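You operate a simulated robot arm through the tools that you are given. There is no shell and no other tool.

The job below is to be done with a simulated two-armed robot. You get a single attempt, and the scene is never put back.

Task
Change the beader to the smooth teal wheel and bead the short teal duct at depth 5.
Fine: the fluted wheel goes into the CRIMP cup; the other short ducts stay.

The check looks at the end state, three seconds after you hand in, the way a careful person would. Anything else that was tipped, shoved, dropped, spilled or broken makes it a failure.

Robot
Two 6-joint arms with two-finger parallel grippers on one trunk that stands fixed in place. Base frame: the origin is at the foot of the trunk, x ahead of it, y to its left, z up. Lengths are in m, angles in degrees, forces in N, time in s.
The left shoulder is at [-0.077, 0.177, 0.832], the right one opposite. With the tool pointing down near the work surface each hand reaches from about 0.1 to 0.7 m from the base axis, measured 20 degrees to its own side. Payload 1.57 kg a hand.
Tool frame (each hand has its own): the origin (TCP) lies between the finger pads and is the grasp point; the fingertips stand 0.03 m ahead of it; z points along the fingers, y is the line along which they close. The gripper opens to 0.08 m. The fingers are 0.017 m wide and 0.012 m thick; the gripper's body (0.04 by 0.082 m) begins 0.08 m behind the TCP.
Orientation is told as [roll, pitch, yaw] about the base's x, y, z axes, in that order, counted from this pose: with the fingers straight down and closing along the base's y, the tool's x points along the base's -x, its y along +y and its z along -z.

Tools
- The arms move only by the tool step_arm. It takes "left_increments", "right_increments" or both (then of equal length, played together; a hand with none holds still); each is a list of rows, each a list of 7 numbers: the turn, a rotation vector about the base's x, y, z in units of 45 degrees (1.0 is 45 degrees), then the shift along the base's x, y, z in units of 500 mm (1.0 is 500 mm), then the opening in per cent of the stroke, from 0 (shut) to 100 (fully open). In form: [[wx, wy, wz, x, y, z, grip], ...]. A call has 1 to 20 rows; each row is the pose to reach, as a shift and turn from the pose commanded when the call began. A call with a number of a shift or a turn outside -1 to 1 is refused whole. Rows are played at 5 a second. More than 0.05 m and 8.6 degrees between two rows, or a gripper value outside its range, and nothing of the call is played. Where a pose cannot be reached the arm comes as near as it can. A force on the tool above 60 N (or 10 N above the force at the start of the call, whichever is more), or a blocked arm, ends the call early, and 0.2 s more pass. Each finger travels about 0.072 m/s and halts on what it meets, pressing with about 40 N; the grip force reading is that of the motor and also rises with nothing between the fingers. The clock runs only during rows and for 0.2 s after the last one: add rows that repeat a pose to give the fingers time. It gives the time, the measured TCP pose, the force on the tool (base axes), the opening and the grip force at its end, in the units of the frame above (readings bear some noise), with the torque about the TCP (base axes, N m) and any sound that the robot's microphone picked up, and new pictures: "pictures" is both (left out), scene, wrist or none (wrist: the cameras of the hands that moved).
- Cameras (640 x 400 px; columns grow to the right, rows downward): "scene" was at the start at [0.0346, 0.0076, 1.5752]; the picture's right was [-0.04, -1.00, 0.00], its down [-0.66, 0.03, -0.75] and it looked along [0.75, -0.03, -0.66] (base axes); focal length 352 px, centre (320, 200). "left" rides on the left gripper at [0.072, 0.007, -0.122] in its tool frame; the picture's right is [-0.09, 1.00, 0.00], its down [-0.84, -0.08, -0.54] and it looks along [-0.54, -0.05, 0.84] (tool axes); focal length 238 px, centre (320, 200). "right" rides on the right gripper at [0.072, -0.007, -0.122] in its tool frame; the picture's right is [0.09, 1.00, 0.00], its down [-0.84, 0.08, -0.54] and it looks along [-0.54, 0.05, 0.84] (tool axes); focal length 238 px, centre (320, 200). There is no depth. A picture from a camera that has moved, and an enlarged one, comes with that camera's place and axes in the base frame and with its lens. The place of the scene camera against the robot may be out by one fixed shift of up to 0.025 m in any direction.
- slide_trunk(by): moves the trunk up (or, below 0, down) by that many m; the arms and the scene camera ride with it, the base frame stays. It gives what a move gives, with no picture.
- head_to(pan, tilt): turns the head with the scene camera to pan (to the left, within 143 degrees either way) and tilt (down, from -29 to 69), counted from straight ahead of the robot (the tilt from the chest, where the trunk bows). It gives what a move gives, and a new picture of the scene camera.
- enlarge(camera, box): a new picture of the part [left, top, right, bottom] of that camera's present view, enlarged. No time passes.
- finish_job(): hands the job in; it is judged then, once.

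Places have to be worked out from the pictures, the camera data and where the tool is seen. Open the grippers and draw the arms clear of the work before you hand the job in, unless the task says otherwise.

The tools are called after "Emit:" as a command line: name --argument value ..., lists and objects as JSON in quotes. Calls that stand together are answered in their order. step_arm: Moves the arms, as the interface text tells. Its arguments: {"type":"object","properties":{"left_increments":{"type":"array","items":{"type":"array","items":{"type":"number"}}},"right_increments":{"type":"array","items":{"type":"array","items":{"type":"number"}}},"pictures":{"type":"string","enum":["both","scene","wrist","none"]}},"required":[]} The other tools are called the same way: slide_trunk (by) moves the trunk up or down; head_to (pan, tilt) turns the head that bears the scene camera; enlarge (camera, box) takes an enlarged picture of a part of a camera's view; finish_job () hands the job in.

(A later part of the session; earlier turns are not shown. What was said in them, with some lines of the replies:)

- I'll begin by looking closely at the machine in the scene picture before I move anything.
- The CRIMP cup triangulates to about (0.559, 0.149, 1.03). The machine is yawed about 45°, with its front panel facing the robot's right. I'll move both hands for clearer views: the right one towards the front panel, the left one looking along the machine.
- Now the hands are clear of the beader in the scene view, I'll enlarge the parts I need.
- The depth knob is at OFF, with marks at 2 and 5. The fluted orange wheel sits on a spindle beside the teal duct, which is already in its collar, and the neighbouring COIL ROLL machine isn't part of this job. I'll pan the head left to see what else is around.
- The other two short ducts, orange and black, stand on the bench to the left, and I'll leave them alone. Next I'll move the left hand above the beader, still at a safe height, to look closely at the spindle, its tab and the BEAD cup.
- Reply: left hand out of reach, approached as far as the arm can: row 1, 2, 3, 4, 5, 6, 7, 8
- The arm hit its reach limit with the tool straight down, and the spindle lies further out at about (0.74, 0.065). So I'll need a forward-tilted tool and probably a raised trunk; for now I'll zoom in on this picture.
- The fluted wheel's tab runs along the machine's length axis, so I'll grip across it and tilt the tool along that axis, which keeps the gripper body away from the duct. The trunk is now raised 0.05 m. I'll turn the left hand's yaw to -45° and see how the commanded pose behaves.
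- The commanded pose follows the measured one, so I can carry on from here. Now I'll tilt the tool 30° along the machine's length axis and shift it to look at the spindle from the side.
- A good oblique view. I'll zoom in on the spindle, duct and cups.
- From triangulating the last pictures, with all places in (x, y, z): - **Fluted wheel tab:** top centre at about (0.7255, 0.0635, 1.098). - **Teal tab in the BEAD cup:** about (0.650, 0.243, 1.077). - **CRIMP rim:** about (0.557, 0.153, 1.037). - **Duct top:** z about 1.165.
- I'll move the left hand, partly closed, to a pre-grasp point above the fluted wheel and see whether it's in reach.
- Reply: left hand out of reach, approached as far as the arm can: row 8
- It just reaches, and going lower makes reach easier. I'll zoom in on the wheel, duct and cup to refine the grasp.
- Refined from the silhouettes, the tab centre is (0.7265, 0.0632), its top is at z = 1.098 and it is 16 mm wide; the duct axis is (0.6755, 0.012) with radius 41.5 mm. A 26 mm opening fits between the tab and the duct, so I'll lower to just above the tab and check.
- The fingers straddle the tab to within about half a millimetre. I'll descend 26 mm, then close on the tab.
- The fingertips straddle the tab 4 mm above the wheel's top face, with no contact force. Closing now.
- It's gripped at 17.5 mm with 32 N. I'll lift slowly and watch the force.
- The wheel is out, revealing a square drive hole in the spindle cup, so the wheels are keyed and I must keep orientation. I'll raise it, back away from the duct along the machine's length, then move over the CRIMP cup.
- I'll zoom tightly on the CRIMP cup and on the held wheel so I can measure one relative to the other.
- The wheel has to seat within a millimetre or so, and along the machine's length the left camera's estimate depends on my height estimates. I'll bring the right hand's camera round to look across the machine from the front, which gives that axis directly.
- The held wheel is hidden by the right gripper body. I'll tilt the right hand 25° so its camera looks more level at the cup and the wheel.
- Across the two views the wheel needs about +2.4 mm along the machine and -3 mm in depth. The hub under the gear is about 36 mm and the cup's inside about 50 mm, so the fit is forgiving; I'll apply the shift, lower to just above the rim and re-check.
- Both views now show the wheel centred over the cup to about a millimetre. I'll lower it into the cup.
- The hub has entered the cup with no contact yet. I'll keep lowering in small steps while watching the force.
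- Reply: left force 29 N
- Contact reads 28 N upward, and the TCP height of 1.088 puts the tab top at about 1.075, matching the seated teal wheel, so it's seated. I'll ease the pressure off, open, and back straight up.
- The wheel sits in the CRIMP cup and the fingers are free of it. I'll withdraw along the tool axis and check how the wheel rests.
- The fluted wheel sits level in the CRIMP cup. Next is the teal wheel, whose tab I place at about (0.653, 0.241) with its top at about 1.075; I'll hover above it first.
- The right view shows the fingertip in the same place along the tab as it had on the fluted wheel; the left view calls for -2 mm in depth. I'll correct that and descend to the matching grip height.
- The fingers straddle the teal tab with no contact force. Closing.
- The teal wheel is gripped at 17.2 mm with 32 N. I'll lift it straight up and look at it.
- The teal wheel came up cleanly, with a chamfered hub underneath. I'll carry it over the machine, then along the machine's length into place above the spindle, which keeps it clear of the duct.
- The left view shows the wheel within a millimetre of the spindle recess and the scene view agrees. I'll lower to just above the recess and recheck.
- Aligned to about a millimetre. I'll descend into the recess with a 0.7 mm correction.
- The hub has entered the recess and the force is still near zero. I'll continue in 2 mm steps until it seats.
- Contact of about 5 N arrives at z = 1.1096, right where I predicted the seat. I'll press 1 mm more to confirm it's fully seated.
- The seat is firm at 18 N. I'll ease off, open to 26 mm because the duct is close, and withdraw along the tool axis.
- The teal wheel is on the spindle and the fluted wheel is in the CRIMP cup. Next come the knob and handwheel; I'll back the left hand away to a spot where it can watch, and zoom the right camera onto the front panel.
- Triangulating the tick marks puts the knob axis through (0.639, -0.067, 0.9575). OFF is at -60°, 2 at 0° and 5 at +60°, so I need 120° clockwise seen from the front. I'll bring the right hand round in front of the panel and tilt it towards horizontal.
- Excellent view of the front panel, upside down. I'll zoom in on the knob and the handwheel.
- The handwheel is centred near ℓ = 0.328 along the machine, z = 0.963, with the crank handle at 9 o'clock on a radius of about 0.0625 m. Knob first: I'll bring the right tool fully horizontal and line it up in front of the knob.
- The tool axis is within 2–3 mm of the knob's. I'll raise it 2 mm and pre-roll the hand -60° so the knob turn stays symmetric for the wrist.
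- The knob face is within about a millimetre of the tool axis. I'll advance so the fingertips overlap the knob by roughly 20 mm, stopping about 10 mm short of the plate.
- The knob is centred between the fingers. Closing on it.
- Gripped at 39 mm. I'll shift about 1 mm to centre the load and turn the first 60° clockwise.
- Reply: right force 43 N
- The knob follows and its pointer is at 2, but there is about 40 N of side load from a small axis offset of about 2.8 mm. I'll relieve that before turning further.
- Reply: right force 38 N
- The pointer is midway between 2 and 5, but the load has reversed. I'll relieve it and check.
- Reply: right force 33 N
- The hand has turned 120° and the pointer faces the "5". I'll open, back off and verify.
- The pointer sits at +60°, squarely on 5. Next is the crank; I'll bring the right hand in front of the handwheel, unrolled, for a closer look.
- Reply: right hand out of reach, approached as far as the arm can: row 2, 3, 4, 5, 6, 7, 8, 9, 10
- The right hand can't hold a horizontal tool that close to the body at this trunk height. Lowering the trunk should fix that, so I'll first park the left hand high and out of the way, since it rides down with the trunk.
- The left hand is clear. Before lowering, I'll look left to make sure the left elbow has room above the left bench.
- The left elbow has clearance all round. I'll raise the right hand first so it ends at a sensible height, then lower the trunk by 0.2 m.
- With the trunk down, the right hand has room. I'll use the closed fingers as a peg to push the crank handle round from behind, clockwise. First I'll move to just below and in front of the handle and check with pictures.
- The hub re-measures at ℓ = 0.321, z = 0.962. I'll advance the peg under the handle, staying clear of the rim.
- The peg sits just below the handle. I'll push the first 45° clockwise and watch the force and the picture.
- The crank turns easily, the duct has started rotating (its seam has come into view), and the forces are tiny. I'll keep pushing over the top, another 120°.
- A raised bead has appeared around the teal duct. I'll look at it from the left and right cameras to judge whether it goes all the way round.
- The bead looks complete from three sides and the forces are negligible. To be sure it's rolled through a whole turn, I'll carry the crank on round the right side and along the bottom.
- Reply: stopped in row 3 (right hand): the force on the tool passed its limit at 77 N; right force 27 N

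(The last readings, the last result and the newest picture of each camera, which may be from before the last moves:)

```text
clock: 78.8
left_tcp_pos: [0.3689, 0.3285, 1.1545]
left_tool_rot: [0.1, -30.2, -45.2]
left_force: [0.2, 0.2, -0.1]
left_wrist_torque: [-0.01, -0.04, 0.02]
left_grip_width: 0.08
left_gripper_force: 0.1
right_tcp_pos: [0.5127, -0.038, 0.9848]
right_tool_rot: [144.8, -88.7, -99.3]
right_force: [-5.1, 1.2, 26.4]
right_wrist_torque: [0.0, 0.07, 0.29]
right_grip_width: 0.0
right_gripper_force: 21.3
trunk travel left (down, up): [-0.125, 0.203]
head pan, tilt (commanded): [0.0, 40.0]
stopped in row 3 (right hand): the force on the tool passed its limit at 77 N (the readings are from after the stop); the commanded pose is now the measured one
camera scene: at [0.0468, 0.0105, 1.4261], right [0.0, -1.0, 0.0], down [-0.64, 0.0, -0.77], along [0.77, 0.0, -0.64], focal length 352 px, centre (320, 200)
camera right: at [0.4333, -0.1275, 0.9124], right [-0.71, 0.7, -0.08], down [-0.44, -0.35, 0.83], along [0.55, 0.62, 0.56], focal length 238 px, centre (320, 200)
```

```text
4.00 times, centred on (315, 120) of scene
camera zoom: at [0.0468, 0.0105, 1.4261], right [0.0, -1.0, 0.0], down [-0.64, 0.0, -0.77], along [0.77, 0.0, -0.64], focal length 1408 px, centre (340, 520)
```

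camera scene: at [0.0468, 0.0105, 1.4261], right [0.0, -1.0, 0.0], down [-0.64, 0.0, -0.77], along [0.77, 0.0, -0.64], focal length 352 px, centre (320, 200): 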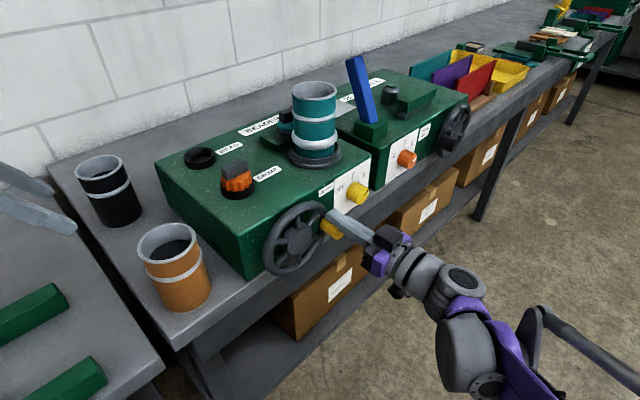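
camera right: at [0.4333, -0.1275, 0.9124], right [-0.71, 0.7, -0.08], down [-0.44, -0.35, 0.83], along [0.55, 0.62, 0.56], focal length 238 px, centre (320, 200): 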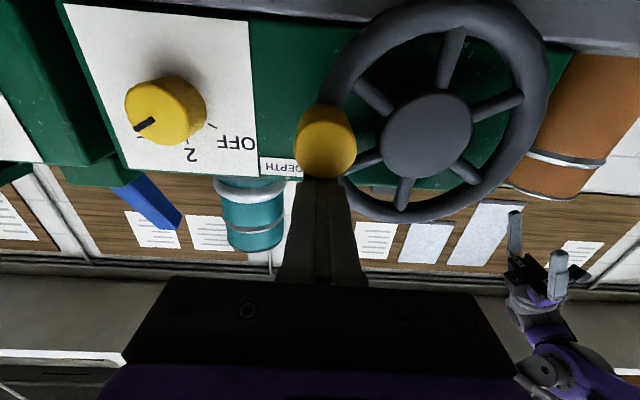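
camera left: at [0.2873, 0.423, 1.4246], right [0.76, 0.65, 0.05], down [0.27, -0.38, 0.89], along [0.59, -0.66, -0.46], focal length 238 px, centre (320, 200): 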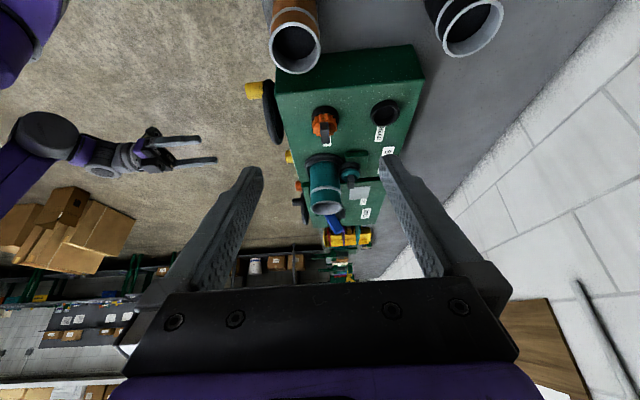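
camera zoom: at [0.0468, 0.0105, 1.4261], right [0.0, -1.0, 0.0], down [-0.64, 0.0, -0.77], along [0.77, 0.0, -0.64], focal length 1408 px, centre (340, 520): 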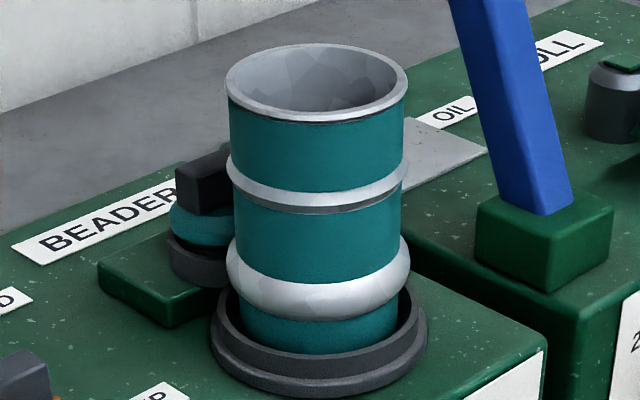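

The crank ran up against a firm end stop after about half a turn (the call cut out at 77 N on the handle). The bead is fully formed, so the stroke is complete. I'll ease off and withdraw the right hand.

Emit:
step_arm --right_increments '[[0, 0, 0, 0, 0, 0.012, 0], [0, 0, 0, 0, 0, 0.024, 0], [0, 0, 0, -0.0424, -0.0424, 0.024, 0], [0, 0, 0, -0.085, -0.085, 0.024, 0], [0, 0, 0, -0.127, -0.127, 0.03, 0], [0, 0, 0, -0.15, -0.19, 0.08, 0], [0, 0, 0, -0.15, -0.25, 0.14, 0], [0, 0, 0, -0.15, -0.31, 0.2, 0]]' --pictures "both"

Emit:
enlarge --camera "scene" --box '[150, 70, 400, 290]'

Emit:
enlarge --camera "right" --box '[100, 60, 540, 260]'

```text
clock: 80.6
left_tcp_pos: [0.3709, 0.3281, 1.1524]
left_tool_rot: [0.0, -30.0, -45.0]
left_force: [0.3, -0.1, 0.3]
left_wrist_torque: [-0.02, -0.02, 0.0]
left_grip_width: 0.0798
left_gripper_force: 0.1
right_tcp_pos: [0.4379, -0.1941, 1.0839]
right_tool_rot: [137.6, -89.2, -92.7]
right_force: [-0.3, 0.3, -0.3]
right_wrist_torque: [0.01, -0.02, 0.0]
right_grip_width: 0.0001
right_gripper_force: 21.5
trunk travel left (down, up): [-0.125, 0.203]
head pan, tilt (commanded): [0.0, 40.0]
camera scene: at [0.0494, 0.0107, 1.4259], right [0.0, -1.0, 0.0], down [-0.64, 0.0, -0.77], along [0.77, 0.0, -0.64], focal length 352 px, centre (320, 200)
camera right: at [0.3589, -0.2831, 1.0113], right [-0.71, 0.7, -0.08], down [-0.44, -0.34, 0.83], along [0.56, 0.62, 0.55], focal length 238 px, centre (320, 200)
```

scene: 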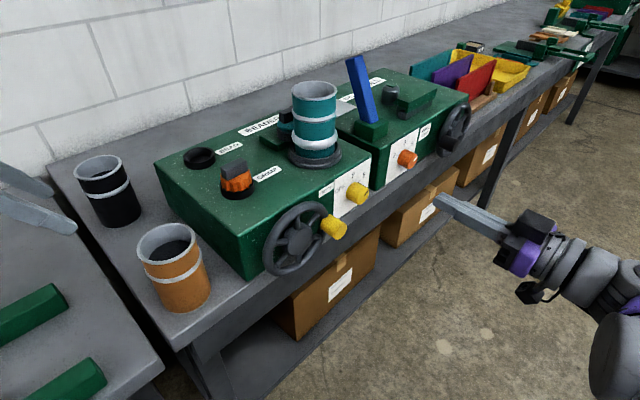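
right: 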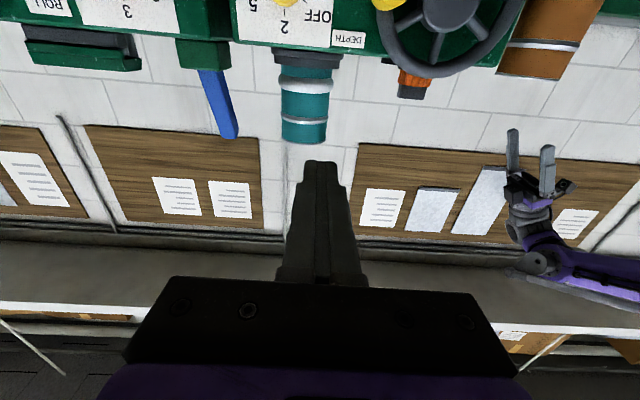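

```text
1.82 times, centred on (275, 180) of scene
camera zoom: at [0.0494, 0.0107, 1.4259], right [0.0, -1.0, 0.0], down [-0.64, 0.0, -0.77], along [0.77, 0.0, -0.64], focal length 640 px, centre (402, 236)
```

zoom: 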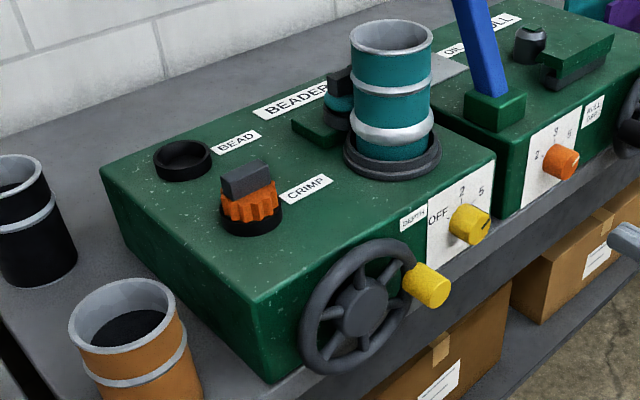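

```text
1.45 times, centred on (320, 160) of right
camera zoom: at [0.3589, -0.2831, 1.0113], right [-0.71, 0.7, -0.08], down [-0.44, -0.34, 0.83], along [0.56, 0.62, 0.55], focal length 347 px, centre (320, 258)
```

zoom: 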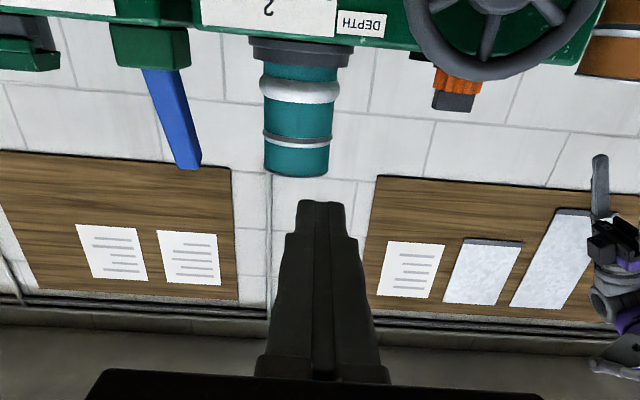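

Everything looks right: bead formed, knob on 5, fluted wheel in CRIMP, teal wheel on the spindle, other ducts untouched. I'll open the right gripper and raise the trunk so both hands are well clear, then do a final inspection.

Emit:
step_arm --right_increments '[[0, 0, 0, -0.02, -0.05, 0.02, 30], [0, 0, 0, -0.04, -0.1, 0.04, 60], [0, 0, 0, -0.05, -0.14, 0.06, 100], [0, 0, 0, -0.05, -0.16, 0.08, 100], [0, 0, 0, -0.05, -0.16, 0.08, 100]]' --pictures "none"

Emit:
slide_trunk --by 0.2

Emit:
head_to --pan 5 --tilt 43

Emit:
enlarge --camera "scene" --box '[190, 110, 400, 300]'

Emit:
enlarge --camera "left" --box '[240, 60, 420, 230]'

```text
clock: 81.8
left_tcp_pos: [0.3715, 0.33, 1.1534]
left_tool_rot: [0.0, -30.0, -44.9]
left_force: [0.2, 0.1, 0.2]
left_wrist_torque: [0.02, 0.0, 0.02]
left_grip_width: 0.0798
left_gripper_force: 0.1
right_tcp_pos: [0.4136, -0.2747, 1.1232]
right_tool_rot: [138.7, -89.1, -93.6]
right_force: [-1.0, -0.2, -0.4]
right_wrist_torque: [-0.01, 0.02, -0.04]
right_grip_width: 0.0798
right_gripper_force: 0.0
trunk travel left (down, up): [-0.125, 0.203]
head pan, tilt (commanded): [0.0, 40.0]
```

```text
clock: 83.9
left_tcp_pos: [0.3698, 0.3297, 1.3538]
left_tool_rot: [0.0, -30.0, -45.1]
left_force: [0.0, -0.4, 0.4]
left_wrist_torque: [0.04, -0.04, 0.03]
left_grip_width: 0.0802
left_gripper_force: 0.1
right_tcp_pos: [0.4128, -0.2735, 1.3223]
right_tool_rot: [138.5, -89.1, -93.4]
right_force: [0.0, -0.2, 0.0]
right_wrist_torque: [0.0, 0.0, -0.02]
right_grip_width: 0.0799
right_gripper_force: 0.0
trunk travel left (down, up): [-0.325, 0.003]
head pan, tilt (commanded): [0.0, 40.0]
```

```text
clock: 84.6
left_tcp_pos: [0.3706, 0.3288, 1.3526]
left_tool_rot: [0.0, -30.0, -45.1]
left_force: [0.6, 0.7, -1.0]
left_wrist_torque: [-0.01, 0.0, -0.01]
left_grip_width: 0.0801
left_gripper_force: 0.1
right_tcp_pos: [0.4138, -0.2738, 1.3225]
right_tool_rot: [139.5, -89.2, -94.4]
right_force: [0.1, 0.3, -0.1]
right_wrist_torque: [0.0, 0.02, -0.01]
right_grip_width: 0.08
right_gripper_force: 0.0
trunk travel left (down, up): [-0.325, 0.003]
head pan, tilt (commanded): [5.0, 43.0]
camera scene: at [0.0302, 0.0181, 1.6255], right [0.09, -1.0, 0.0], down [-0.68, -0.06, -0.73], along [0.73, 0.06, -0.68], focal length 352 px, centre (320, 200)
```

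scene: 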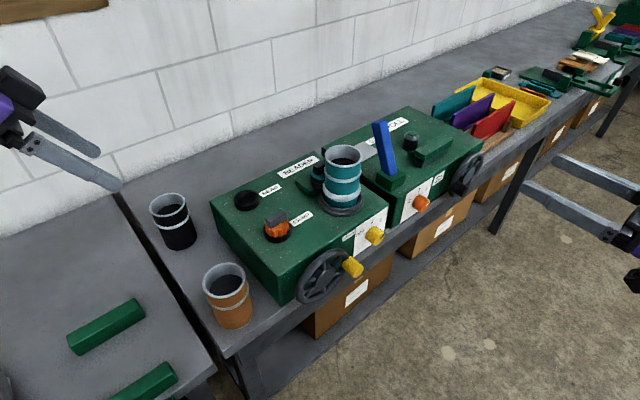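

```text
2.11 times, centred on (295, 205) of scene
camera zoom: at [0.0302, 0.0181, 1.6255], right [0.09, -1.0, 0.0], down [-0.68, -0.06, -0.73], along [0.73, 0.06, -0.68], focal length 741 px, centre (373, 190)
```

zoom: 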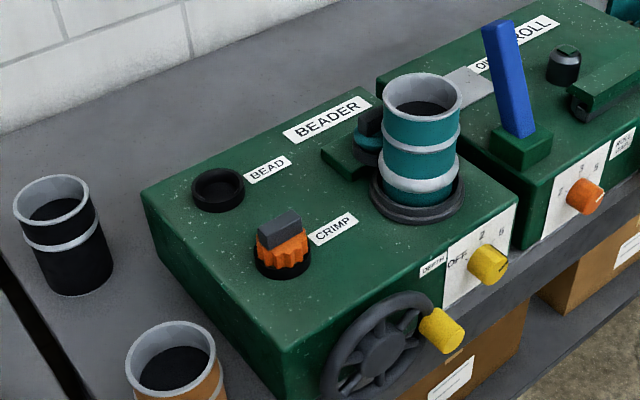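

```text
2.35 times, centred on (330, 145) of left
camera zoom: at [0.2888, 0.4221, 1.4234], right [0.76, 0.65, 0.05], down [0.27, -0.38, 0.89], along [0.59, -0.66, -0.46], focal length 561 px, centre (296, 329)
```

zoom: 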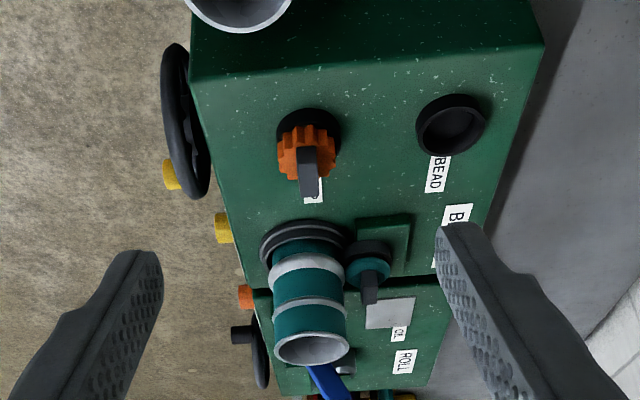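

The final check shows all of it in place:
- The bead is formed on the teal duct.
- The teal wheel is on the spindle.
- The fluted wheel sits level in the CRIMP cup.
- The depth knob is on 5.
- The orange and black ducts are untouched.
- Both grippers are open and clear.

Handing in.

Emit:
finish_job

```text
The job is handed in.
```

The beader now has the smooth teal wheel on its spindle, and the short teal duct is beaded at depth 5. The job is handed in; I haven't seen the check's verdict.

- **Wheels:** the fluted wheel sits level in the CRIMP cup, and the BEAD cup is empty.
- **Depth:** the knob pointer is on the 5 mark.
- **Bead:** the crank met a firm stop after about half a turn, not a full turn. By then the bead showed all the way round from the front, left and right, and it didn't change over the last part of the turn. That last push reached 77 N on the handle before the arm cut out, and I saw no damage. The crank is still at that end position.
- **Everything else:** the orange and black short ducts and the coil roll machine were not touched. Both grippers are open and both arms are clear of the bench.
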